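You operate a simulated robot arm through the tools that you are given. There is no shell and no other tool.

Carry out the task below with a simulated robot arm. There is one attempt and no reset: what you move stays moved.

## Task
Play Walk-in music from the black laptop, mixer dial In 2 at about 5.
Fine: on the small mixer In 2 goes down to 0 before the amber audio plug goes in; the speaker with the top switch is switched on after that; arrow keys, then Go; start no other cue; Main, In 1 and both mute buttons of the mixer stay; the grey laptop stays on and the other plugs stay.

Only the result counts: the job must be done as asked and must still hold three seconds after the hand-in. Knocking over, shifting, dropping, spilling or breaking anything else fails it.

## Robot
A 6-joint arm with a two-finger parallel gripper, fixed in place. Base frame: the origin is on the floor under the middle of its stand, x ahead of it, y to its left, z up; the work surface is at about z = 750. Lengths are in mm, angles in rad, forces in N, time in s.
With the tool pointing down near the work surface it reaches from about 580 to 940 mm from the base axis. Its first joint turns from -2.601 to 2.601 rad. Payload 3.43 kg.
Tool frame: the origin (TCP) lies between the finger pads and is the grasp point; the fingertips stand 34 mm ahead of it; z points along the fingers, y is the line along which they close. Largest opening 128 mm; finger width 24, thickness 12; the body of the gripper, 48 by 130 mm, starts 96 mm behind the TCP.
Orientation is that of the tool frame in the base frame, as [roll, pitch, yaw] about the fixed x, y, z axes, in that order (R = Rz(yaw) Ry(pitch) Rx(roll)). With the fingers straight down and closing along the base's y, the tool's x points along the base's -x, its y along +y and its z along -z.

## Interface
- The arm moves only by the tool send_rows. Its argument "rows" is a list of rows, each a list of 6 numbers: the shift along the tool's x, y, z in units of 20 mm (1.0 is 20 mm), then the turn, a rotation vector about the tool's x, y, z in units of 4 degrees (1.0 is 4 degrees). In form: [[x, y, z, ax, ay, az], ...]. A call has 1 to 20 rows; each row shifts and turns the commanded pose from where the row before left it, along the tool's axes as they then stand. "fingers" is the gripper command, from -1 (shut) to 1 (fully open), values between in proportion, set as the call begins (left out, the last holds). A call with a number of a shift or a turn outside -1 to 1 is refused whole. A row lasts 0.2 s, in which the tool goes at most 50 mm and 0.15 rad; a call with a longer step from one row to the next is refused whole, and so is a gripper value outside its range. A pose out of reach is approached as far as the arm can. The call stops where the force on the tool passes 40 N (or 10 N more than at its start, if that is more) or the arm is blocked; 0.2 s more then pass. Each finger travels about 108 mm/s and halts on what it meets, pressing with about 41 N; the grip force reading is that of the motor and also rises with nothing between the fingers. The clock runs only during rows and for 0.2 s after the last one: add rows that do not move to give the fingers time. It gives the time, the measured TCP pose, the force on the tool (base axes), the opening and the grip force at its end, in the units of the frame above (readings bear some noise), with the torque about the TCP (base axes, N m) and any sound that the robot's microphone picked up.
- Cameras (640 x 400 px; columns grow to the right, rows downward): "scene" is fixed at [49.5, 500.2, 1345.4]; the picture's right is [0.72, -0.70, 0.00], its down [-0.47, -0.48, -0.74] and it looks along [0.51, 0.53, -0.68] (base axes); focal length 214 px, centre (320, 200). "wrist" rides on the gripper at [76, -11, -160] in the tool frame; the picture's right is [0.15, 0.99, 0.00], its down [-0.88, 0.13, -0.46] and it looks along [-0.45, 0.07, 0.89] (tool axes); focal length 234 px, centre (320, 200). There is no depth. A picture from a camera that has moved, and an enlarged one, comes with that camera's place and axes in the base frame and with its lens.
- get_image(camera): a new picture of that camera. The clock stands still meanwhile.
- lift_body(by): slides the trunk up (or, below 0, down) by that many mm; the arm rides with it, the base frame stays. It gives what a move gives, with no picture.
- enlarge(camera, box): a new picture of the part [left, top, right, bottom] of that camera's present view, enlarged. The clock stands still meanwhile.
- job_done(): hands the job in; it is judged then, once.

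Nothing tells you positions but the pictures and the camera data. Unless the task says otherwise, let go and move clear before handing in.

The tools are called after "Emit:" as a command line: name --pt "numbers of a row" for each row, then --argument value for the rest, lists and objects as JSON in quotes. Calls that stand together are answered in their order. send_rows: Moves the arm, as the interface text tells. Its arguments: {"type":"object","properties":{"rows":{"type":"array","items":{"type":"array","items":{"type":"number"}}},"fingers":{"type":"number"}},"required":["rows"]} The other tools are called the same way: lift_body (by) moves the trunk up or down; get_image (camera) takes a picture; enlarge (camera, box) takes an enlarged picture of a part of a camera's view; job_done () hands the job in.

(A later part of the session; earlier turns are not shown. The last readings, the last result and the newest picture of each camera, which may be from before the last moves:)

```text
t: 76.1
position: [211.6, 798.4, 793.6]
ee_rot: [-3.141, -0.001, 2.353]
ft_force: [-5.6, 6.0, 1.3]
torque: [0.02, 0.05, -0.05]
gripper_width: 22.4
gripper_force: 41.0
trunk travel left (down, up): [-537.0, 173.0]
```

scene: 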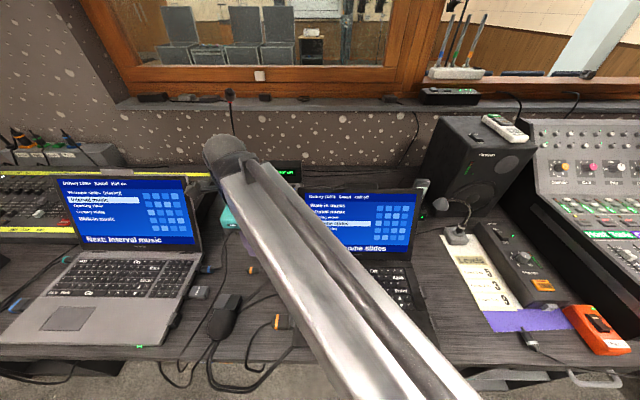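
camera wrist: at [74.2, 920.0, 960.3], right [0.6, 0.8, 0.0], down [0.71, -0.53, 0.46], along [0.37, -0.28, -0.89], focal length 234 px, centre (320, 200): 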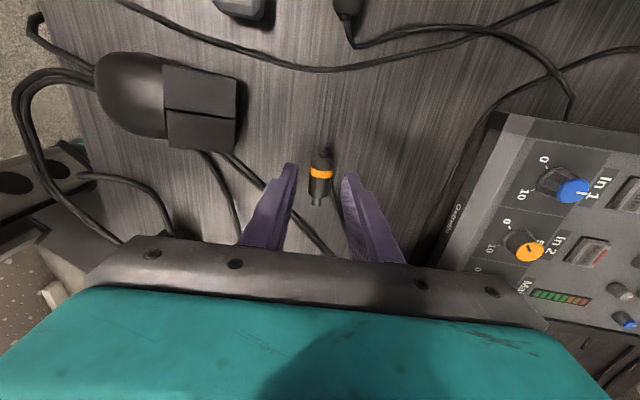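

Now there's about 8 N resistance along the insertion axis. I look at it and push a little more.

Emit:
enlarge --camera "wrist" --box '[290, 180, 350, 240]'

Emit:
send_rows --pt "-0.05 0 0 0 0 0" --pt "-0.05 0 0 0 0 0"

Emit:
enlarge --camera "wrist" --box '[290, 180, 350, 240]'

Emit:
enlarge --camera "scene" --box '[290, 170, 450, 270]'

```text
6.67 times, centred on (320, 210) of wrist
camera zoom: at [149.5, 843.8, 954.1], right [0.6, 0.8, 0.0], down [0.71, -0.53, 0.46], along [0.37, -0.27, -0.89], focal length 1561 px, centre (320, 133)
```

zoom: 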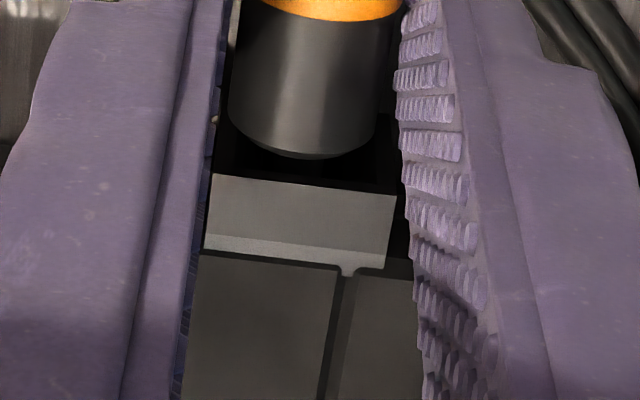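

```text
t: 76.7
position: [212.4, 797.3, 793.0]
ee_rot: [3.139, 0.0, 2.353]
ft_force: [-11.4, 13.0, -4.6]
torque: [0.22, 0.18, -0.06]
gripper_width: 22.1
gripper_force: 41.8
trunk travel left (down, up): [-537.0, 173.0]
```

```text
6.67 times, centred on (320, 210) of wrist
camera zoom: at [150.3, 843.0, 954.1], right [0.6, 0.8, 0.0], down [0.71, -0.53, 0.46], along [0.37, -0.27, -0.89], focal length 1561 px, centre (320, 133)
```

zoom: 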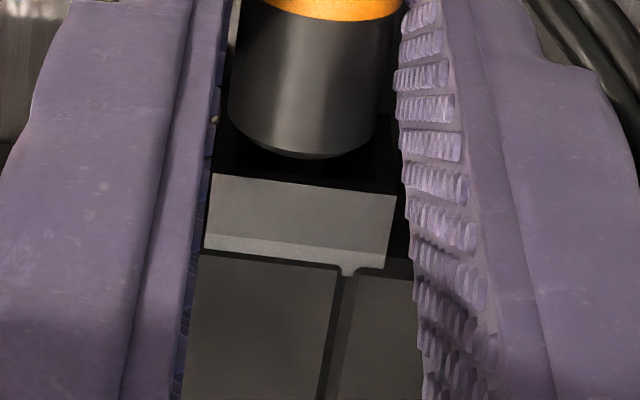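

```text
4.00 times, centred on (370, 220) of scene
camera zoom: at [49.5, 500.2, 1345.4], right [0.72, -0.7, 0.0], down [-0.47, -0.48, -0.74], along [0.51, 0.53, -0.68], focal length 858 px, centre (120, 120)
```

zoom: 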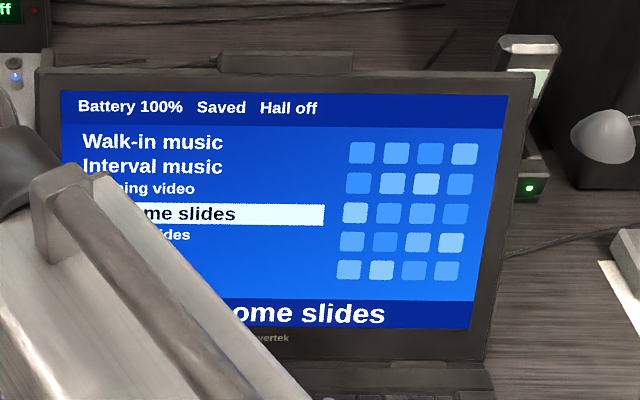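

The plug is seated as deeply as the neighbouring pink one, and the last millimetre of push only pressed on the laptop, so I stop. I relieve the pressure and open the fingers gently.

Emit:
send_rows --pt "0.05 0 0 0 0 0" --pt "0.02 0 0 0 0 0"

Emit:
send_rows --pt "0 0 0 0 0 0" --pt "0 0 0 0 0 0" --pt "0 0 0 0 0 0" --fingers -0.3

Emit:
enlarge --camera "wrist" --box '[240, 120, 400, 270]'

Emit:
enlarge --camera "scene" --box '[290, 170, 450, 270]'

```text
t: 77.3
position: [212.3, 797.2, 792.9]
ee_rot: [3.141, 0.003, 2.35]
ft_force: [-9.1, 13.4, 3.8]
torque: [0.5, 0.35, -0.03]
gripper_width: 22.3
gripper_force: 41.3
trunk travel left (down, up): [-537.0, 173.0]
```

```text
t: 78.1
position: [213.1, 797.4, 794.4]
ee_rot: [3.141, 0.003, 2.351]
ft_force: [-1.0, 0.5, -0.8]
torque: [0.0, 0.05, -0.02]
gripper_width: 45.0
gripper_force: 0.1
trunk travel left (down, up): [-537.0, 173.0]
```

```text
2.67 times, centred on (320, 195) of wrist
camera zoom: at [151.4, 842.6, 953.8], right [0.6, 0.8, 0.0], down [0.71, -0.53, 0.46], along [0.37, -0.28, -0.89], focal length 624 px, centre (320, 213)
```

zoom: 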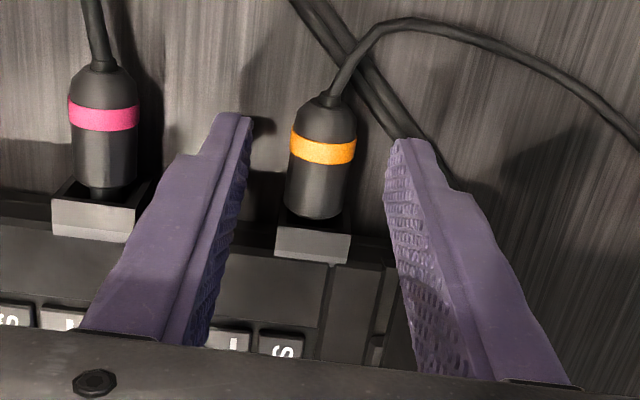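

```text
4.00 times, centred on (370, 220) of scene
camera zoom: at [49.5, 500.2, 1345.4], right [0.72, -0.7, 0.0], down [-0.47, -0.48, -0.74], along [0.51, 0.53, -0.68], focal length 858 px, centre (120, 120)
```

zoom: 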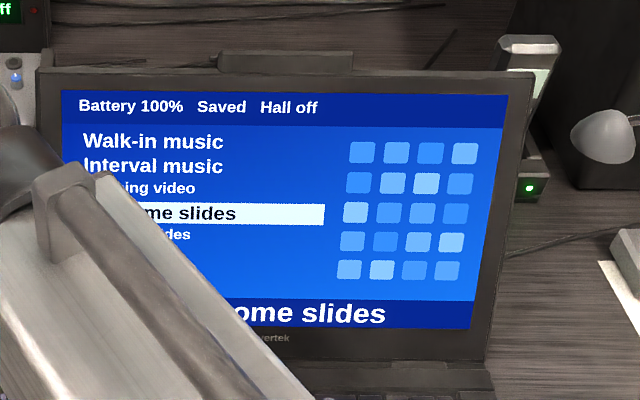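

The amber plug stays in its socket, matching the pink plug's depth. I raise the trunk by 100 mm, which lifts the open gripper straight up off the plug.

Emit:
lift_body --by 100

Emit:
get_image --camera "wrist"

Emit:
enlarge --camera "wrist" --box '[200, 120, 400, 270]'

Emit:
get_image --camera "scene"

```text
t: 79.5
position: [212.7, 797.6, 893.6]
ee_rot: [3.14, 0.004, 2.351]
ft_force: [-0.5, 0.1, -0.3]
torque: [-0.01, 0.03, -0.01]
gripper_width: 44.9
gripper_force: 0.0
trunk travel left (down, up): [-637.0, 73.0]
```

```text
taken
camera wrist: at [151.3, 842.8, 1053.8], right [0.6, 0.8, 0.0], down [0.71, -0.53, 0.46], along [0.37, -0.28, -0.89], focal length 234 px, centre (320, 200)
```

wrist: 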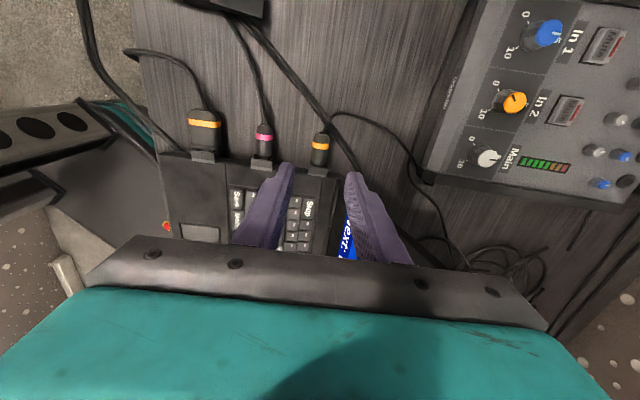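

```text
2.67 times, centred on (300, 195) of wrist
camera zoom: at [151.3, 842.8, 1053.8], right [0.6, 0.8, 0.0], down [0.71, -0.53, 0.46], along [0.37, -0.28, -0.89], focal length 624 px, centre (373, 213)
```

zoom: 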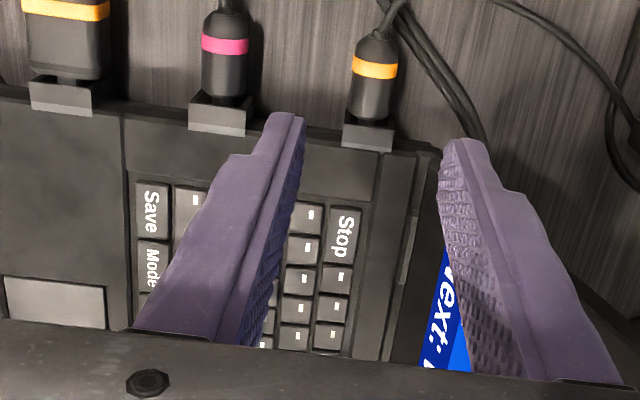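

```text
taken
```

scene: 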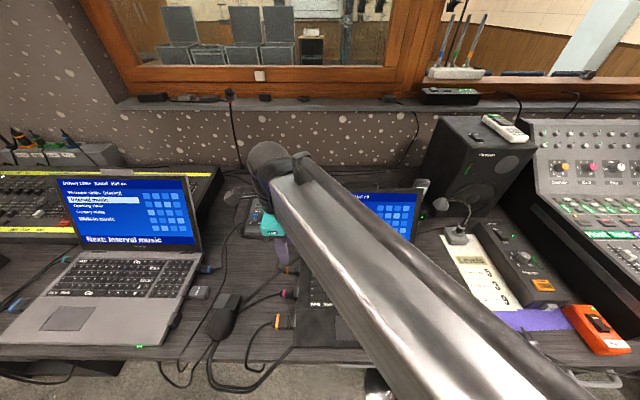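

Plug in place, cables fine. Next is the speaker: I rise well above the laptop screens while turning the tool toward the speaker side.

Emit:
send_rows --pt "0 0 -1 0 0 0" --pt "0 0 -1 0 0 0" --pt "0 0 -1 0 0 0" --pt "0 0 -1 0 0 -1" --pt "0 0 -1 0 0 -1" --pt "0 0 -1 0 0 -1" --pt "0 0 -1 0 0 -1" --pt "0 0 -1 0 0 -1" --pt "0 0 -1 0 0 -1" --pt "0 0 -1 0 0 -1" --pt "0 0 -1 0 0 -1" --pt "0 0 -1 0 0 -1" --pt "0 0 -1 0 0 -1" --pt "0 0 -1 0 0 -1" --pt "0 0 -1 0 0 -1" --pt "0 0 0 0 0 -1" --pt "0 0 0 0 0 -1" --pt "0 0 0 0 0 -1" --pt "0 0 0 0 0 -1"

```text
t: 83.5
position: [213.6, 797.9, 1193.5]
ee_rot: [-3.14, 0.002, -2.813]
ft_force: [-0.2, 0.0, 0.6]
torque: [-0.01, -0.03, 0.04]
gripper_width: 44.7
gripper_force: 0.0
trunk travel left (down, up): [-637.0, 73.0]
```

I travel at z 1193 across to a viewing position in front of the speaker.

Emit:
send_rows --pt "-0.59 -1 0 0 0 0" --pt "-0.59 -1 0 0 0 0" --pt "-0.59 -1 0 0 0 0" --pt "-0.59 -1 0 0 0 0" --pt "-0.59 -1 0 0 0 0" --pt "-0.59 -1 0 0 0 0" --pt "-0.59 -1 0 0 0 0" --pt "-0.59 -1 0 0 0 0" --pt "-0.59 -1 0 0 0 0" --pt "-0.59 -1 0 0 0 0" --pt "-0.59 -1 0 0 0 0" --pt "-0.59 -1 0 0 0 0" --pt "-0.59 -1 0 0 0 0" --pt "-0.59 -1 0 0 0 0" --pt "-0.59 -1 0 0 0 0" --pt "-0.59 -1 0 0 0 0" --pt "-0.59 -1 0 0 0 0" --pt "-0.59 -1 0 0 0 0" --pt "-0.59 -1 0 0 0 0" --pt "-0.59 -1 0 0 0 0" --fingers -1

Emit:
get_image --camera "wrist"

Emit:
get_image --camera "scene"

```text
t: 86.0
position: [415.3, 625.0, 1195.1]
ee_rot: [3.139, 0.003, -2.833]
ft_force: [-8.5, 11.3, 0.4]
torque: [-2.0, -1.47, -1.26]
gripper_width: 0.1
gripper_force: 33.2
trunk travel left (down, up): [-637.0, 73.0]
stopped in row 12: the force on the tool passed its limit at 58 N (the readings are from after the stop); the commanded pose is now the measured one
```

```text
taken
camera wrist: at [345.3, 589.9, 1355.3], right [-0.44, 0.9, 0.0], down [0.8, 0.39, 0.46], along [0.41, 0.2, -0.89], focal length 234 px, centre (320, 200)
```

wrist: 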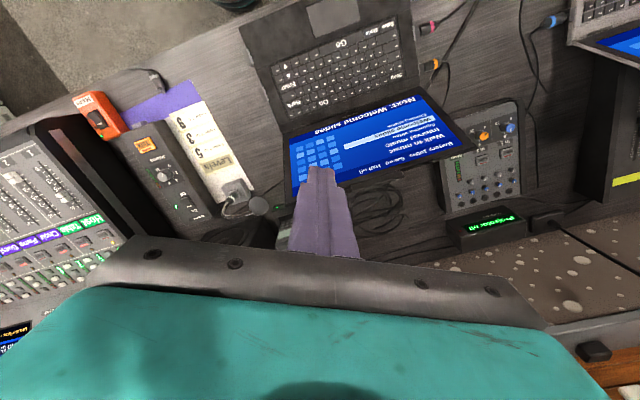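

```text
taken
```

scene: 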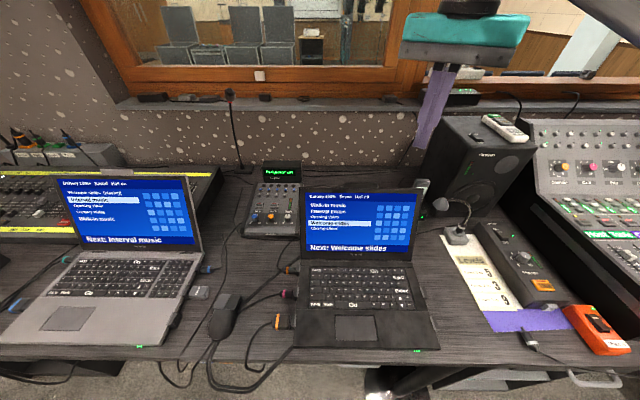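

The tool met resistance at about 175 mm above the TCP, right at the wrist camera: most likely the camera mount touching the arm's own forearm in this folded pose. I back off and turn the camera away to the side.

Emit:
send_rows --pt "0.59 1 0 0 0 0" --pt "0.59 1 0 0 0 0" --pt "0 0 0 0 0 1" --pt "0 0 0 0 0 1" --pt "0 0 0 0 0 1" --pt "0 0 0 0 0 1" --pt "0 0 0 0 0 1" --pt "0 0 0 0 0 1" --pt "0 0 0 0 0 1" --pt "0 0 0 0 0 1" --pt "0 0 0 0 0 1" --pt "0 0 0 0 0 1"

```text
t: 88.6
position: [380.2, 654.0, 1195.5]
ee_rot: [3.139, -0.001, 2.756]
ft_force: [-0.5, 0.0, -0.1]
torque: [0.0, -0.01, -0.03]
gripper_width: 0.0
gripper_force: 32.9
trunk travel left (down, up): [-637.0, 73.0]
```

Free again. I continue to the speaker, now with the camera to the side, ending around (640, 480, 1200).

Emit:
send_rows --pt "-0.957 -0.198 0 0 0 0" --pt "-0.957 -0.198 0 0 0 0" --pt "-0.957 -0.198 0 0 0 0" --pt "-0.957 -0.198 0 0 0 0" --pt "-0.957 -0.198 0 0 0 0" --pt "-0.957 -0.198 0 0 0 0" --pt "-0.957 -0.198 0 0 0 0" --pt "-0.957 -0.198 0 0 0 0" --pt "-0.957 -0.198 0 0 0 0" --pt "-0.957 -0.198 0 0 0 0" --pt "-0.957 -0.198 0 0 0 0" --pt "-0.957 -0.198 0 0 0 0" --pt "-0.957 -0.198 0 0 0 0" --pt "-0.957 -0.198 0 0 0 0" --pt "-0.957 -0.198 0 0 0 0" --pt "-0.957 -0.198 0 0 0 0"

Emit:
get_image --camera "wrist"

Emit:
get_image --camera "scene"

```text
t: 92.0
position: [639.2, 481.0, 1195.1]
ee_rot: [3.138, -0.001, 2.756]
ft_force: [-0.4, 0.5, -1.0]
torque: [0.03, 0.02, 0.01]
gripper_width: 0.0
gripper_force: 32.6
trunk travel left (down, up): [-637.0, 73.0]
```

```text
taken
camera wrist: at [564.6, 497.5, 1355.6], right [0.24, 0.97, 0.0], down [0.86, -0.21, 0.46], along [0.44, -0.11, -0.89], focal length 234 px, centre (320, 200)
```

wrist: 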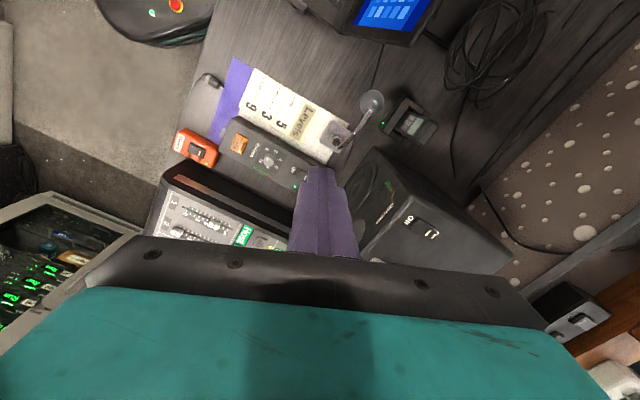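

```text
taken
```

scene: 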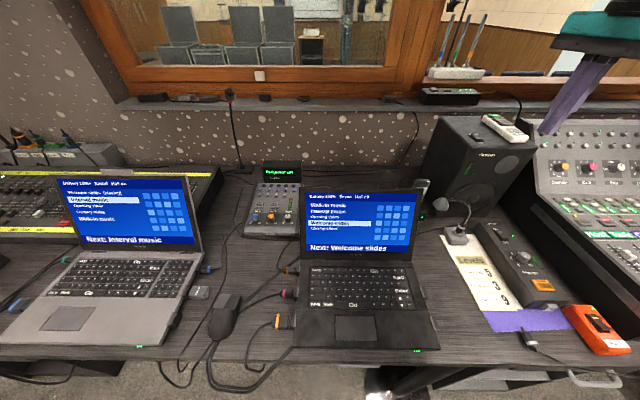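

The speaker top and its switch are in view. I enlarge them.

Emit:
enlarge --camera "wrist" --box '[350, 150, 520, 275]'

Emit:
enlarge --camera "wrist" --box '[390, 200, 450, 250]'

Emit:
enlarge --camera "scene" --box '[465, 120, 505, 150]'

Emit:
enlarge --camera "scene" --box '[290, 170, 450, 270]'

Emit:
enlarge --camera "scene" --box '[160, 240, 320, 350]'

```text
3.20 times, centred on (435, 212) of wrist
camera zoom: at [564.6, 497.5, 1355.6], right [0.24, 0.97, 0.0], down [0.86, -0.21, 0.46], along [0.44, -0.11, -0.89], focal length 749 px, centre (-48, 160)
```

zoom: 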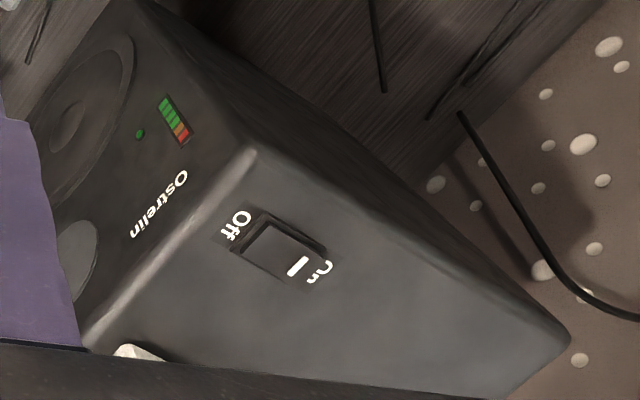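

```text
8.00 times, centred on (420, 225) of wrist
camera zoom: at [564.6, 497.5, 1355.6], right [0.24, 0.97, 0.0], down [0.86, -0.21, 0.46], along [0.44, -0.11, -0.89], focal length 1873 px, centre (-480, 0)
```

zoom: 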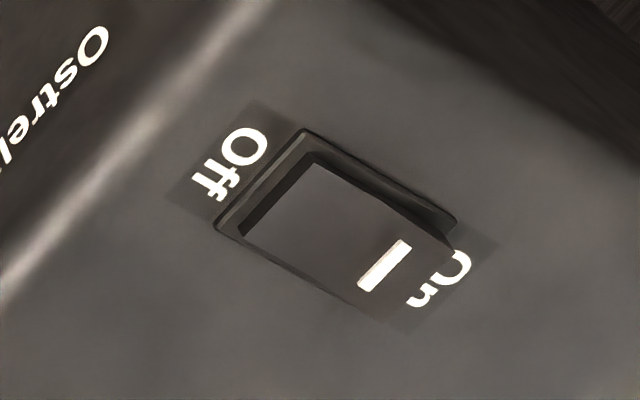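

```text
13.33 times, centred on (485, 135) of scene
camera zoom: at [49.5, 500.2, 1345.4], right [0.72, -0.7, 0.0], down [-0.47, -0.48, -0.74], along [0.51, 0.53, -0.68], focal length 2860 px, centre (-1880, 1067)
```

zoom: 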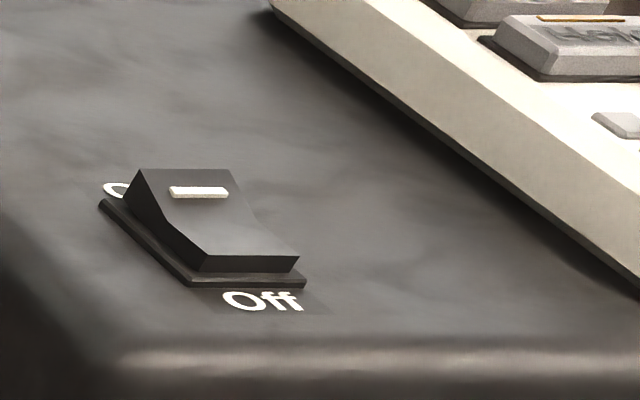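

```text
4.00 times, centred on (370, 220) of scene
camera zoom: at [49.5, 500.2, 1345.4], right [0.72, -0.7, 0.0], down [-0.47, -0.48, -0.74], along [0.51, 0.53, -0.68], focal length 858 px, centre (120, 120)
```

zoom: 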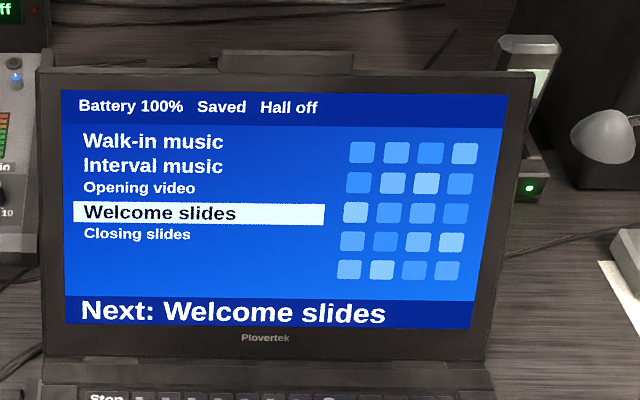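

```text
3.64 times, centred on (240, 295) of scene
camera zoom: at [49.5, 500.2, 1345.4], right [0.72, -0.7, 0.0], down [-0.47, -0.48, -0.74], along [0.51, 0.53, -0.68], focal length 780 px, centre (611, -146)
```

zoom: 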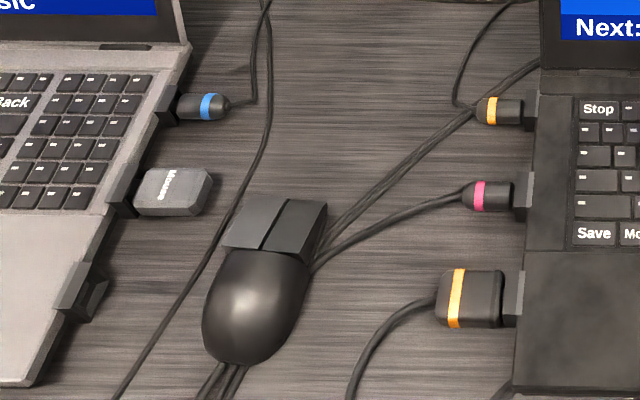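

The amber plug sits in its socket, everything else unchanged. The rocker measures roughly 38 × 26 mm centred near (805, 606), with its On end at the rear raised; I'll turn, tilt outward 38° and approach above the On end with closed fingers.

Emit:
send_rows --pt "0 0 0 0 0 1" --pt "0 0 0 0 0 1" --pt "0 0 0 0 0 1" --pt "0 0 0 0 0 1" --pt "0 0 0 0 0 1" --pt "0 0 0 0 0 1" --pt "0 0 0 0 0 0.97" --pt "0 0 0 -0.95 0 0" --pt "0 0 0 -0.95 0 0" --pt "0 0 0 -0.95 0 0" --pt "0 0 0 -0.95 0 0" --pt "0 0 0 -0.95 0 0" --pt "0 0 0 -0.95 0 0" --pt "0 0 0 -0.95 0 0" --pt "0 0 0 -0.95 0 0" --pt "0 0 0 -0.95 0 0" --pt "0 0 0 -0.95 0 0"

Emit:
get_image --camera "wrist"

```text
t: 95.6
position: [638.8, 480.4, 1195.2]
ee_rot: [2.476, -0.002, 2.271]
ft_force: [-0.6, -0.6, 1.0]
torque: [0.02, 0.03, 0.0]
gripper_width: 0.0
gripper_force: 33.9
trunk travel left (down, up): [-637.0, 73.0]
```

```text
taken
camera wrist: at [507.7, 468.8, 1314.6], right [0.5, 0.61, 0.61], down [0.43, -0.79, 0.44], along [0.75, 0.04, -0.66], focal length 234 px, centre (320, 200)
```

wrist: 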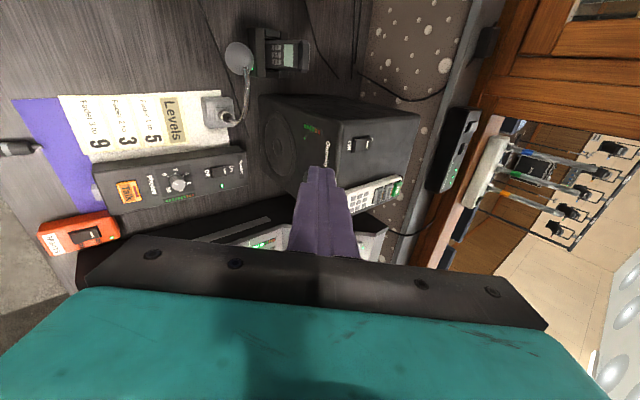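

Now I also see the remote next to the switch. I enlarge to re-triangulate.

Emit:
enlarge --camera "wrist" --box '[330, 120, 420, 220]'

Emit:
enlarge --camera "wrist" --box '[340, 125, 380, 165]'

```text
4.00 times, centred on (375, 170) of wrist
camera zoom: at [507.7, 468.8, 1314.6], right [0.5, 0.61, 0.61], down [0.43, -0.79, 0.44], along [0.75, 0.04, -0.66], focal length 937 px, centre (100, 320)
```

zoom: 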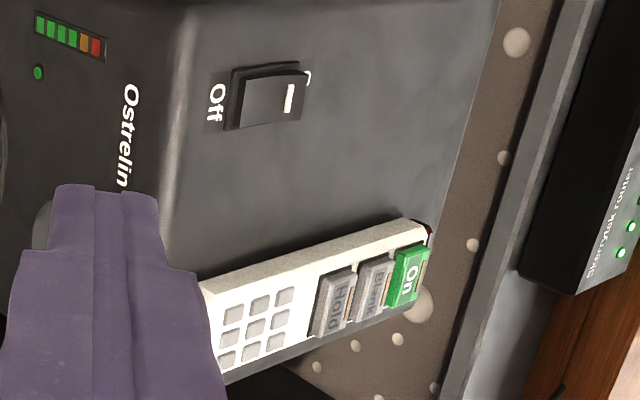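

```text
10.00 times, centred on (360, 145) of wrist
camera zoom: at [507.7, 468.8, 1314.6], right [0.5, 0.61, 0.61], down [0.43, -0.79, 0.44], along [0.75, 0.04, -0.66], focal length 2342 px, centre (-80, 750)
```

zoom: 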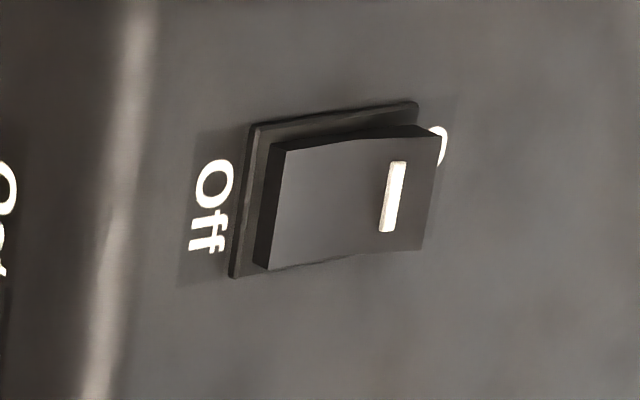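

The switch's bar is near (812, 614, ~1054); I approach to a hover about 50 mm above it and look again to fix the height.

Emit:
send_rows --pt "-0.048 0.707 0.943 0 0 0" --pt "-0.048 0.707 0.943 0 0 0" --pt "-0.048 0.707 0.943 0 0 0" --pt "-0.048 0.707 0.943 0 0 0" --pt "-0.048 0.707 0.943 0 0 0" --pt "-0.048 0.707 0.943 0 0 0" --pt "-0.048 0.707 0.943 0 0 0" --pt "-0.048 0.707 0.943 0 0 0" --pt "-0.048 0.707 0.943 0 0 0"

Emit:
get_image --camera "wrist"

Emit:
enlarge --camera "wrist" --box '[260, 130, 380, 230]'

Emit:
enlarge --camera "scene" --box '[440, 60, 560, 160]'

```text
t: 97.6
position: [803.4, 606.2, 1138.6]
ee_rot: [2.477, 0.0, 2.27]
ft_force: [-0.8, 0.4, -0.5]
torque: [-0.02, -0.01, 0.01]
gripper_width: 0.0
gripper_force: 33.1
trunk travel left (down, up): [-637.0, 73.0]
```

```text
taken
camera wrist: at [671.8, 594.1, 1258.9], right [0.5, 0.61, 0.61], down [0.43, -0.79, 0.44], along [0.75, 0.04, -0.66], focal length 234 px, centre (320, 200)
```

wrist: 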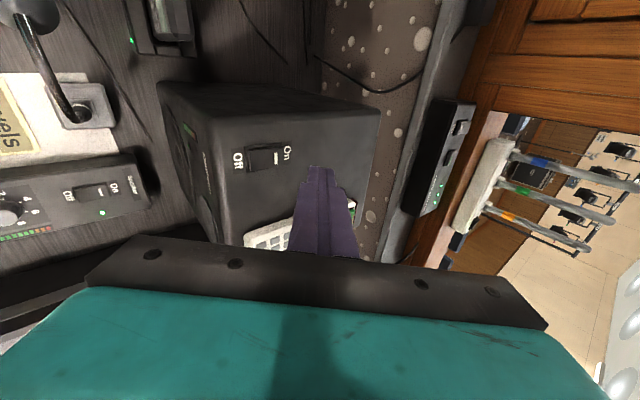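

```text
4.00 times, centred on (320, 180) of wrist
camera zoom: at [671.8, 594.1, 1258.9], right [0.5, 0.61, 0.61], down [0.43, -0.79, 0.44], along [0.75, 0.04, -0.66], focal length 937 px, centre (320, 280)
```

zoom: 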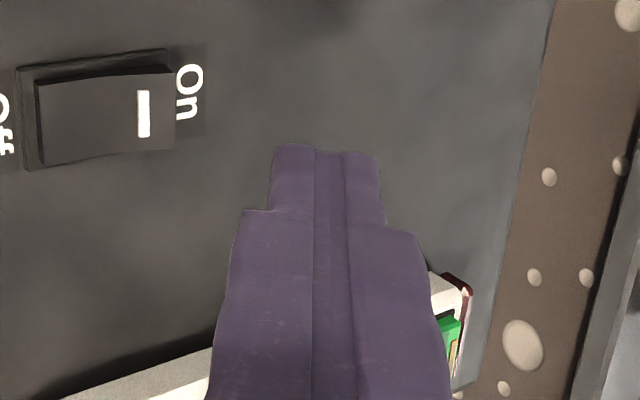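

```text
4.00 times, centred on (500, 110) of scene
camera zoom: at [49.5, 500.2, 1345.4], right [0.72, -0.7, 0.0], down [-0.47, -0.48, -0.74], along [0.51, 0.53, -0.68], focal length 858 px, centre (-400, 560)
```

zoom: 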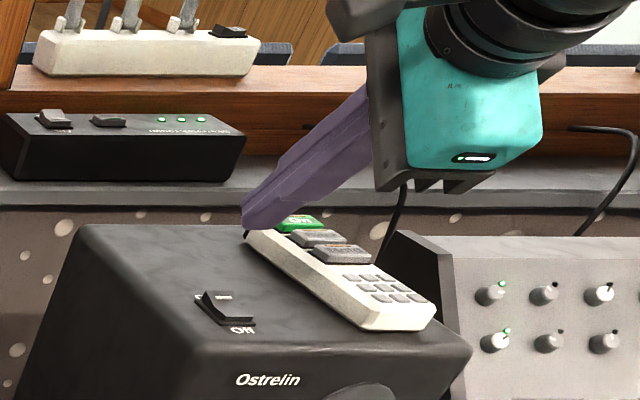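

From the closer view the bar is at (805, 610, 1061) and the speaker top near z 1055. I shift slightly back and descend to about 5 mm above the rocker's On end.

Emit:
send_rows --pt "0.042 -0.48 0.428 0 0 0" --pt "0.042 -0.48 0.428 0 0 0" --pt "0.042 -0.48 0.428 0 0 0"

Emit:
enlarge --camera "wrist" --box '[260, 130, 380, 230]'

Emit:
enlarge --camera "scene" --box '[450, 90, 530, 150]'

```text
t: 98.4
position: [794.6, 603.3, 1101.5]
ee_rot: [2.475, -0.001, 2.271]
ft_force: [0.3, 1.0, 0.5]
torque: [0.01, -0.01, 0.0]
gripper_width: 0.0
gripper_force: 33.5
trunk travel left (down, up): [-637.0, 73.0]
```

```text
4.00 times, centred on (320, 180) of wrist
camera zoom: at [663.7, 591.5, 1221.2], right [0.5, 0.61, 0.61], down [0.43, -0.79, 0.44], along [0.75, 0.04, -0.66], focal length 937 px, centre (320, 280)
```

zoom: 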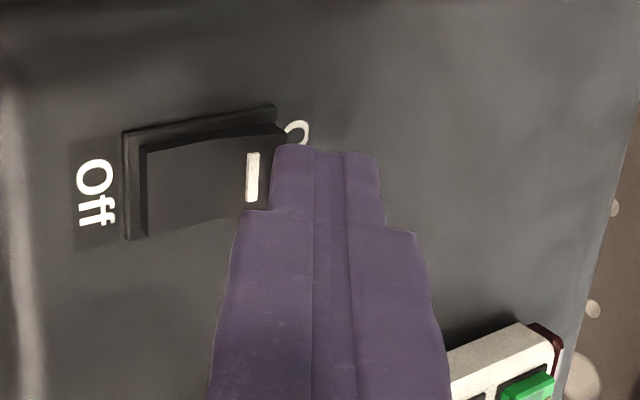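

```text
6.67 times, centred on (490, 120) of scene
camera zoom: at [49.5, 500.2, 1345.4], right [0.72, -0.7, 0.0], down [-0.47, -0.48, -0.74], along [0.51, 0.53, -0.68], focal length 1430 px, centre (-813, 733)
```

zoom: 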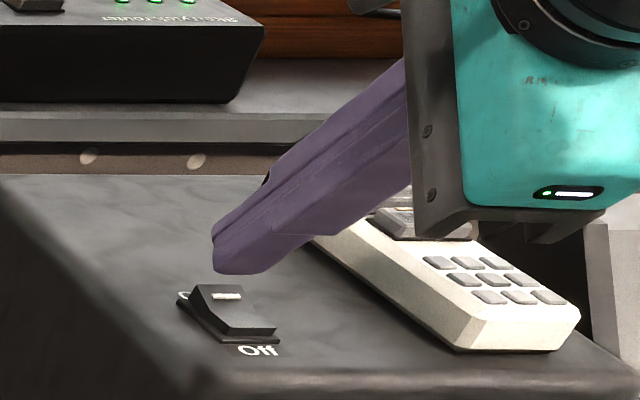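

The fingertip edge is right above the bar on the On end. I press straight down in 2 mm steps.

Emit:
send_rows --pt "0 -0.0617 0.0787 0 0 0" --pt "0 -0.0617 0.0787 0 0 0" --pt "0 -0.0617 0.0787 0 0 0" --pt "0 -0.0617 0.0787 0 0 0"

Emit:
enlarge --camera "scene" --box '[450, 90, 530, 150]'

```text
t: 99.4
position: [795.9, 603.3, 1092.9]
ee_rot: [2.476, -0.001, 2.27]
ft_force: [0.0, -0.8, 0.0]
torque: [-0.02, 0.01, 0.01]
gripper_width: 0.0
gripper_force: 33.0
trunk travel left (down, up): [-637.0, 73.0]
```

```text
6.67 times, centred on (490, 120) of scene
camera zoom: at [49.5, 500.2, 1345.4], right [0.72, -0.7, 0.0], down [-0.47, -0.48, -0.74], along [0.51, 0.53, -0.68], focal length 1430 px, centre (-813, 733)
```

zoom: 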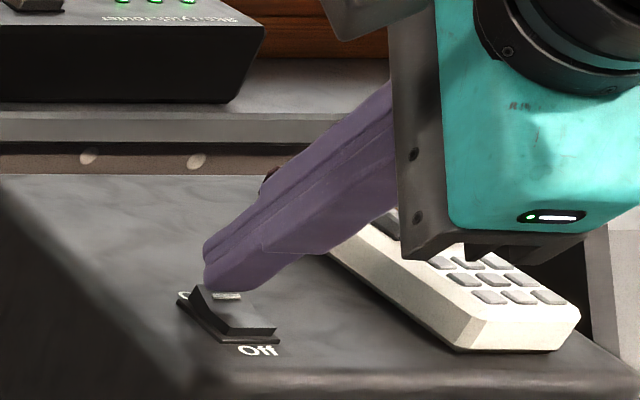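

No contact yet; the tip is just above the rear end of the rocker. I continue down in small steps.

Emit:
send_rows --pt "0 -0.0463 0.059 0 0 0" --pt "0 -0.0463 0.059 0 0 0" --pt "0 -0.0463 0.059 0 0 0" --pt "0 -0.0463 0.059 0 0 0"

Emit:
enlarge --camera "scene" --box '[450, 90, 530, 150]'

Emit:
enlarge --camera "wrist" --box '[260, 130, 380, 230]'

```text
t: 100.4
position: [795.5, 603.6, 1090.4]
ee_rot: [2.471, 0.0, 2.272]
ft_force: [4.1, 3.5, 14.5]
torque: [0.1, -0.4, 0.06]
gripper_width: 0.0
gripper_force: 32.7
trunk travel left (down, up): [-637.0, 73.0]
```

```text
6.67 times, centred on (490, 120) of scene
camera zoom: at [49.5, 500.2, 1345.4], right [0.72, -0.7, 0.0], down [-0.47, -0.48, -0.74], along [0.51, 0.53, -0.68], focal length 1430 px, centre (-813, 733)
```

zoom: 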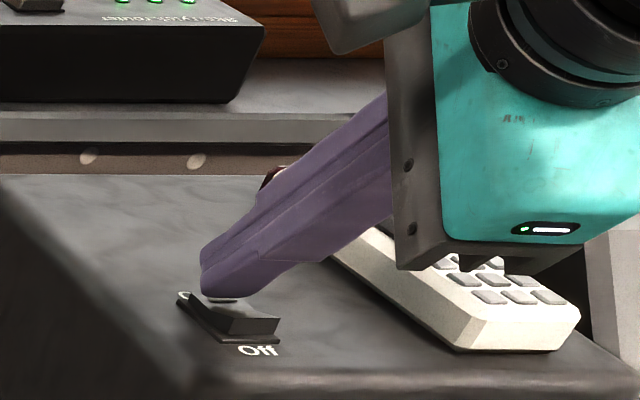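

```text
4.00 times, centred on (320, 180) of wrist
camera zoom: at [663.4, 591.2, 1209.4], right [0.5, 0.61, 0.61], down [0.43, -0.79, 0.44], along [0.75, 0.04, -0.66], focal length 937 px, centre (320, 280)
```

zoom: 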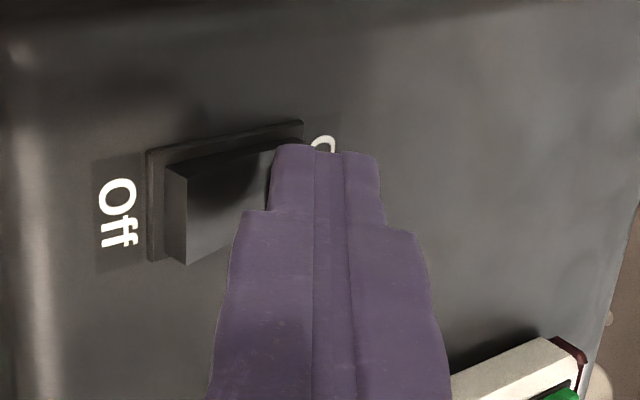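

The rocker is tipping to On with 14.5 N. I press one more millimetre, then lift and inspect.

Emit:
send_rows --pt "0 -0.031 0.039 0 0 0" --pt "0 0 0 0 0 0"

Emit:
send_rows --pt "0 0.308 -0.393 0 0 0" --pt "0 0.308 -0.393 0 0 0" --pt "0 0.308 -0.393 0 0 0" --pt "0 0.308 -0.393 0 0 0" --pt "0 0.308 -0.393 0 0 0"

Emit:
enlarge --camera "scene" --box '[400, 90, 560, 220]'

Emit:
enlarge --camera "wrist" --box '[180, 80, 380, 230]'

Emit:
get_image --camera "scene"

```text
t: 101.0
position: [794.3, 603.4, 1090.5]
ee_rot: [2.467, 0.001, 2.269]
ft_force: [5.2, 4.5, 24.3]
torque: [0.19, -0.56, 0.01]
gripper_width: 0.0
gripper_force: 33.1
trunk travel left (down, up): [-637.0, 73.0]
```

```text
t: 102.2
position: [795.5, 603.7, 1136.6]
ee_rot: [2.477, 0.0, 2.269]
ft_force: [0.5, 0.5, 0.1]
torque: [0.0, 0.01, 0.01]
gripper_width: 0.0
gripper_force: 32.9
trunk travel left (down, up): [-637.0, 73.0]
```

```text
3.08 times, centred on (480, 155) of scene
camera zoom: at [49.5, 500.2, 1345.4], right [0.72, -0.7, 0.0], down [-0.47, -0.48, -0.74], along [0.51, 0.53, -0.68], focal length 660 px, centre (-172, 338)
```

zoom: 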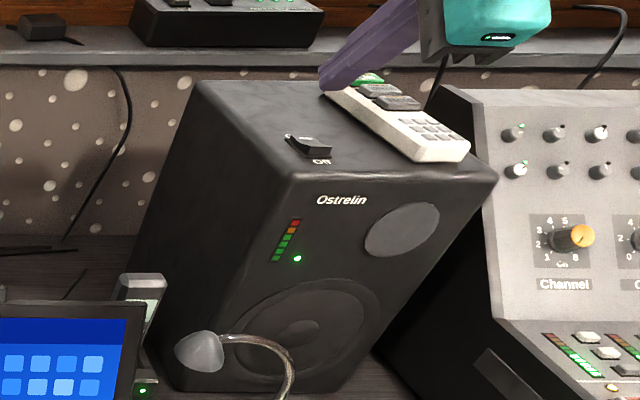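

```text
2.67 times, centred on (280, 155) of wrist
camera zoom: at [664.1, 592.2, 1255.8], right [0.5, 0.61, 0.61], down [0.43, -0.79, 0.44], along [0.75, 0.04, -0.66], focal length 624 px, centre (427, 320)
```

zoom: 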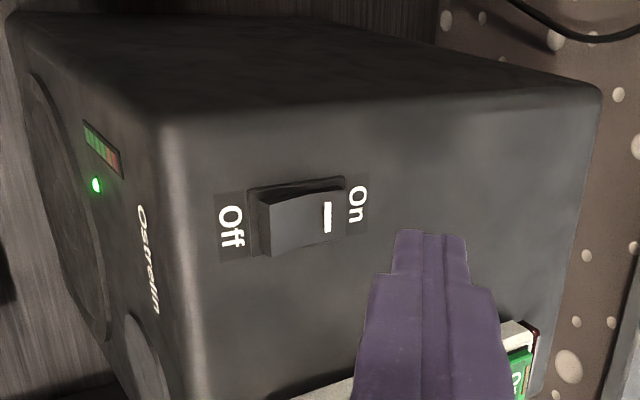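

```text
taken
```

scene: 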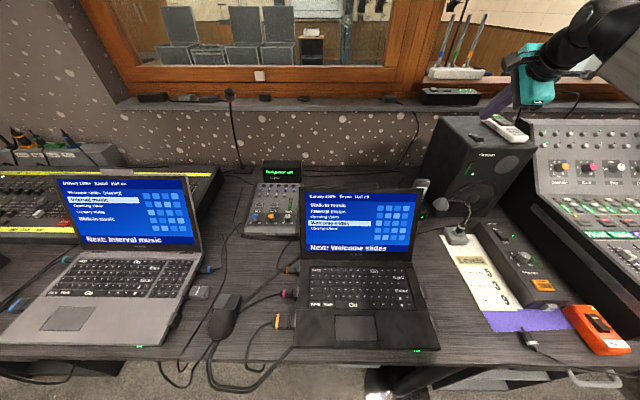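

The speaker's LED is bright green and the rocker shows On. Now for the keyboard: I retreat up and move to above the black laptop's keyboard, and check the display.

Emit:
send_rows --pt "0.155 -0.706 -0.955 0 0 0" --pt "0.155 -0.706 -0.955 0 0 0" --pt "0.155 -0.706 -0.955 0 0 0" --pt "0.155 -0.706 -0.955 0 0 0" --pt "0.155 -0.706 -0.955 0 0 0" --pt "0.155 -0.706 -0.955 0 0 0" --pt "0.155 -0.706 -0.955 0 0 0" --pt "0.155 -0.706 -0.955 0 0 0" --pt "0.155 -0.706 -0.955 0 0 0" --pt "0.155 -0.706 -0.955 0 0 0" --pt "0.548 -0.975 0.19 0 0 0" --pt "0.548 -0.975 0.19 0 0 0" --pt "0.548 -0.975 0.19 0 0 0" --pt "0.548 -0.975 0.19 0 0 0" --pt "0.548 -0.975 0.19 0 0 0" --pt "0.548 -0.975 0.19 0 0 0" --pt "0.548 -0.975 0.19 0 0 0" --pt "0.548 -0.975 0.19 0 0 0" --pt "0.548 -0.975 0.19 0 0 0" --pt "0.548 -0.975 0.19 0 0 0"

Emit:
get_image --camera "wrist"

Emit:
enlarge --camera "scene" --box '[290, 170, 450, 270]'

```text
t: 106.4
position: [460.2, 521.3, 1061.1]
ee_rot: [2.478, 0.0, 2.268]
ft_force: [-1.3, -1.0, 0.5]
torque: [-0.02, -0.01, 0.0]
gripper_width: 0.1
gripper_force: 33.2
out of reach, approached as far as the arm can: row 17, 18, 19, 20
trunk travel left (down, up): [-637.0, 73.0]
```

```text
taken
camera wrist: at [329.1, 509.8, 1180.8], right [0.5, 0.61, 0.61], down [0.43, -0.79, 0.44], along [0.75, 0.04, -0.66], focal length 234 px, centre (320, 200)
```

wrist: 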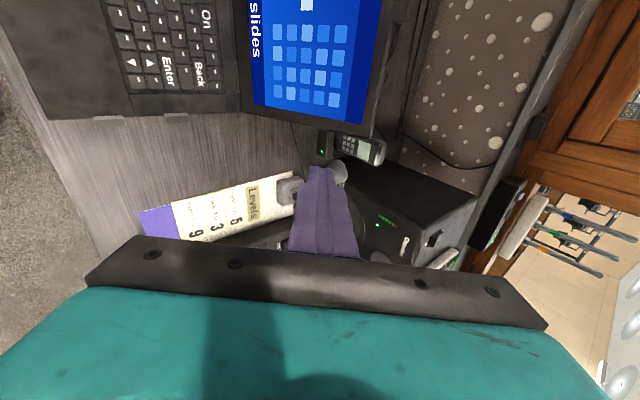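

```text
4.00 times, centred on (370, 220) of scene
camera zoom: at [49.5, 500.2, 1345.4], right [0.72, -0.7, 0.0], down [-0.47, -0.48, -0.74], along [0.51, 0.53, -0.68], focal length 858 px, centre (120, 120)
```

zoom: 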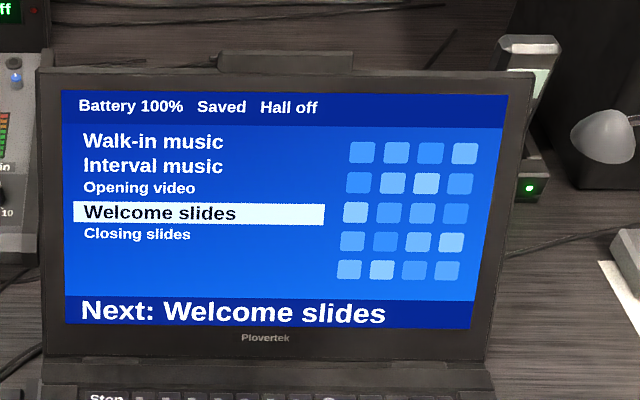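

The display is unchanged with Welcome slides selected. I rotate the tool here into a corner-down pose (leaning over from the left) suitable for pressing single keys.

Emit:
send_rows --pt "0 0 0 0.78 -0.417 -0.949" --pt "0 0 0 0.78 -0.417 -0.949" --pt "0 0 0 0.78 -0.417 -0.949" --pt "0 0 0 0.78 -0.417 -0.949" --pt "0 0 0 0.78 -0.417 -0.949" --pt "0 0 0 0.78 -0.417 -0.949" --pt "0 0 0 0.78 -0.417 -0.949" --pt "0 0 0 0.78 -0.417 -0.949" --pt "0 0 0 0.78 -0.417 -0.949" --pt "0 0 0 0.78 -0.417 -0.949" --pt "0 0 0 0.78 -0.417 -0.949" --pt "0 0 0 0.78 -0.417 -0.949" --pt "0 0 0 0.78 -0.417 -0.949" --pt "0 0 0 0.78 -0.417 -0.949" --pt "0 0 0 0.78 -0.417 -0.949" --pt "0 0 0 0.78 -0.417 -0.949"

Emit:
get_image --camera "wrist"

Emit:
get_image --camera "scene"

```text
t: 109.8
position: [459.7, 520.4, 1060.1]
ee_rot: [-2.525, 0.525, -2.973]
ft_force: [0.0, 0.3, 0.4]
torque: [-0.01, 0.0, 0.0]
gripper_width: 0.0
gripper_force: 33.1
trunk travel left (down, up): [-637.0, 73.0]
```

```text
taken
camera wrist: at [313.6, 579.7, 1142.1], right [0.02, 0.82, -0.57], down [0.54, 0.47, 0.7], along [0.84, -0.32, -0.44], focal length 234 px, centre (320, 200)
```

wrist: 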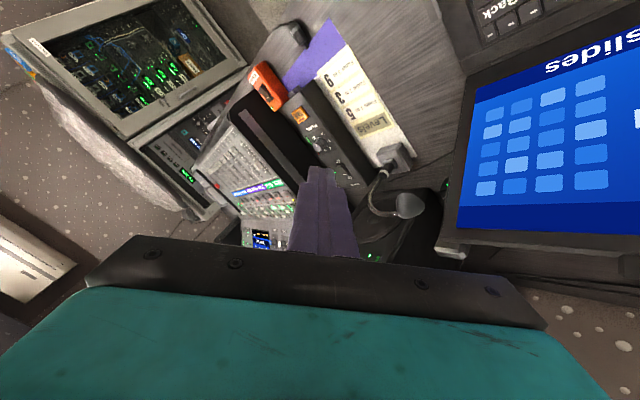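

```text
taken
```

scene: 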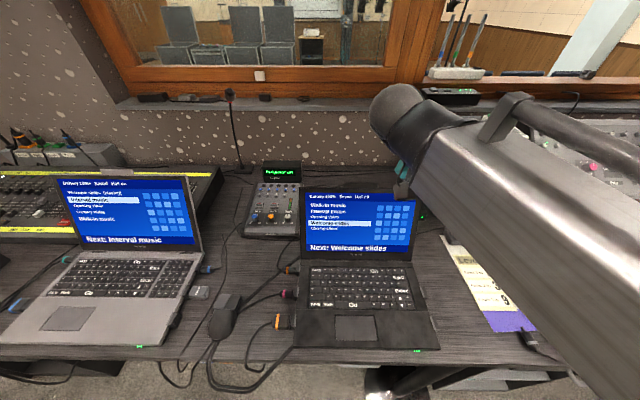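

Orientation is right. I move down to about 100 mm above the arrow keys and look.

Emit:
send_rows --pt "0.931 0.433 0.29 0 0 0" --pt "0.931 0.433 0.29 0 0 0" --pt "0.931 0.433 0.29 0 0 0" --pt "0.931 0.433 0.29 0 0 0" --pt "0.931 0.433 0.29 0 0 0" --pt "0.931 0.433 0.29 0 0 0" --pt "0.931 0.433 0.29 0 0 0" --pt "0.931 0.433 0.29 0 0 0" --pt "0.931 0.433 0.29 0 0 0"

Emit:
get_image --camera "wrist"

Emit:
enlarge --camera "wrist" --box '[240, 80, 400, 230]'

Emit:
get_image --camera "scene"

```text
t: 111.8
position: [354.6, 536.4, 901.7]
ee_rot: [-2.525, 0.525, -2.975]
ft_force: [-0.1, -0.1, 0.1]
torque: [-0.02, 0.0, 0.04]
gripper_width: 0.4
gripper_force: 33.5
trunk travel left (down, up): [-637.0, 73.0]
```

```text
taken
camera wrist: at [208.3, 596.0, 982.2], right [0.02, 0.82, -0.57], down [0.54, 0.47, 0.7], along [0.84, -0.32, -0.44], focal length 234 px, centre (320, 200)
```

wrist: 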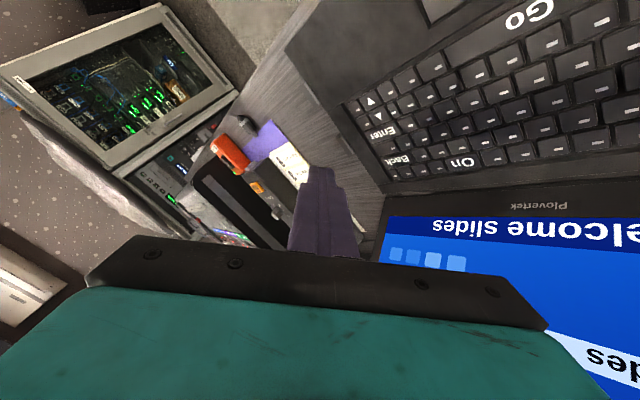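

```text
2.67 times, centred on (320, 155) of wrist
camera zoom: at [208.3, 596.0, 982.2], right [0.02, 0.82, -0.57], down [0.54, 0.47, 0.7], along [0.84, -0.32, -0.44], focal length 624 px, centre (320, 320)
```

zoom: 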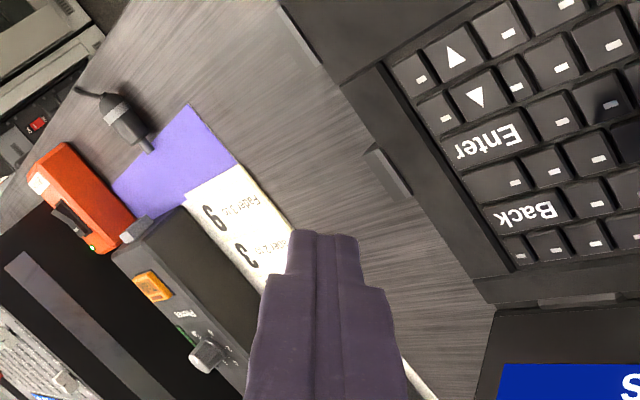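

```text
taken
```

scene: 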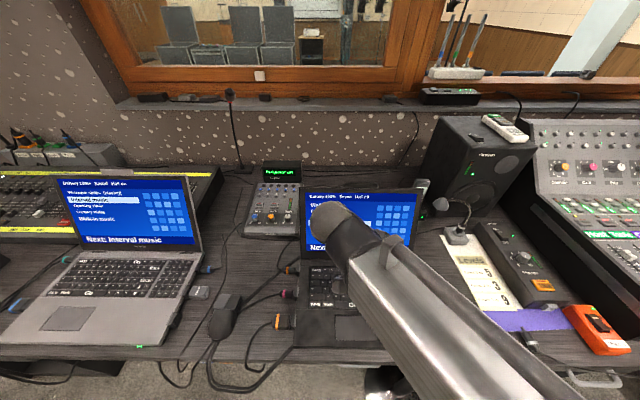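

I see the arrow keys; the physical up arrow (next to Enter) triangulates to (366, 526, 779.5). I lower the finger corner to about 15 mm above it.

Emit:
send_rows --pt "0.415 0.431 0.658 0 0 0" --pt "0.415 0.431 0.658 0 0 0" --pt "0.415 0.431 0.658 0 0 0" --pt "0.415 0.431 0.658 0 0 0"

Emit:
enlarge --camera "wrist" --box '[260, 100, 420, 230]'

Emit:
enlarge --camera "scene" --box '[320, 240, 440, 330]'

```text
t: 112.8
position: [358.0, 535.5, 830.1]
ee_rot: [-2.525, 0.525, -2.976]
ft_force: [-0.1, 0.5, 0.2]
torque: [0.02, -0.01, 0.01]
gripper_width: 0.3
gripper_force: 33.4
trunk travel left (down, up): [-637.0, 73.0]
```

```text
3.08 times, centred on (340, 165) of wrist
camera zoom: at [211.6, 593.9, 910.4], right [0.02, 0.82, -0.57], down [0.54, 0.47, 0.7], along [0.84, -0.32, -0.44], focal length 720 px, centre (258, 308)
```

zoom: 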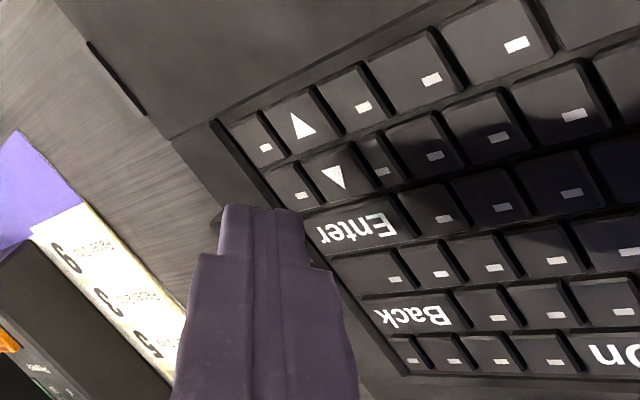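

```text
4.44 times, centred on (380, 285) of scene
camera zoom: at [49.5, 500.2, 1345.4], right [0.72, -0.7, 0.0], down [-0.47, -0.48, -0.74], along [0.51, 0.53, -0.68], focal length 953 px, centre (53, -178)
```

zoom: 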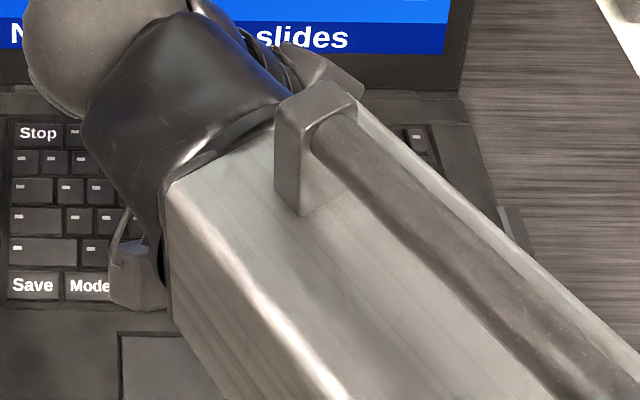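

The corner is aligned above the up-arrow key. I descend straight, first 13 mm, then in 1 mm steps watching the force.

Emit:
send_rows --pt "0.1086 0.1084 0.153 0 0 0" --pt "0.1086 0.1084 0.153 0 0 0" --pt "0.1086 0.1084 0.153 0 0 0"

Emit:
enlarge --camera "wrist" --box '[260, 100, 420, 230]'

```text
t: 113.6
position: [358.1, 534.9, 816.8]
ee_rot: [-2.524, 0.526, -2.975]
ft_force: [-0.1, 0.7, 0.4]
torque: [-0.03, 0.0, 0.02]
gripper_width: 0.0
gripper_force: 32.8
trunk travel left (down, up): [-637.0, 73.0]
```

```text
3.08 times, centred on (340, 165) of wrist
camera zoom: at [211.6, 593.7, 898.1], right [0.02, 0.82, -0.57], down [0.54, 0.47, 0.7], along [0.84, -0.33, -0.44], focal length 720 px, centre (258, 308)
```

zoom: 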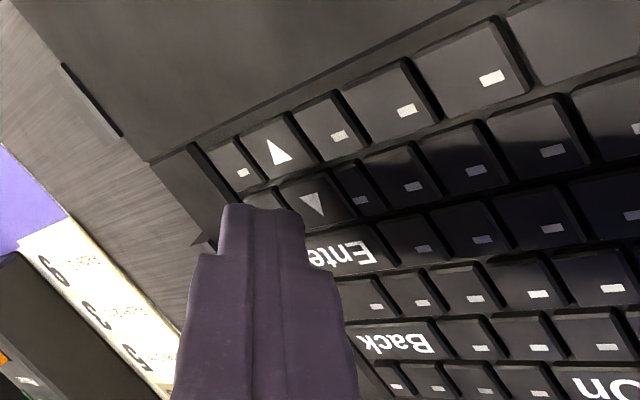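

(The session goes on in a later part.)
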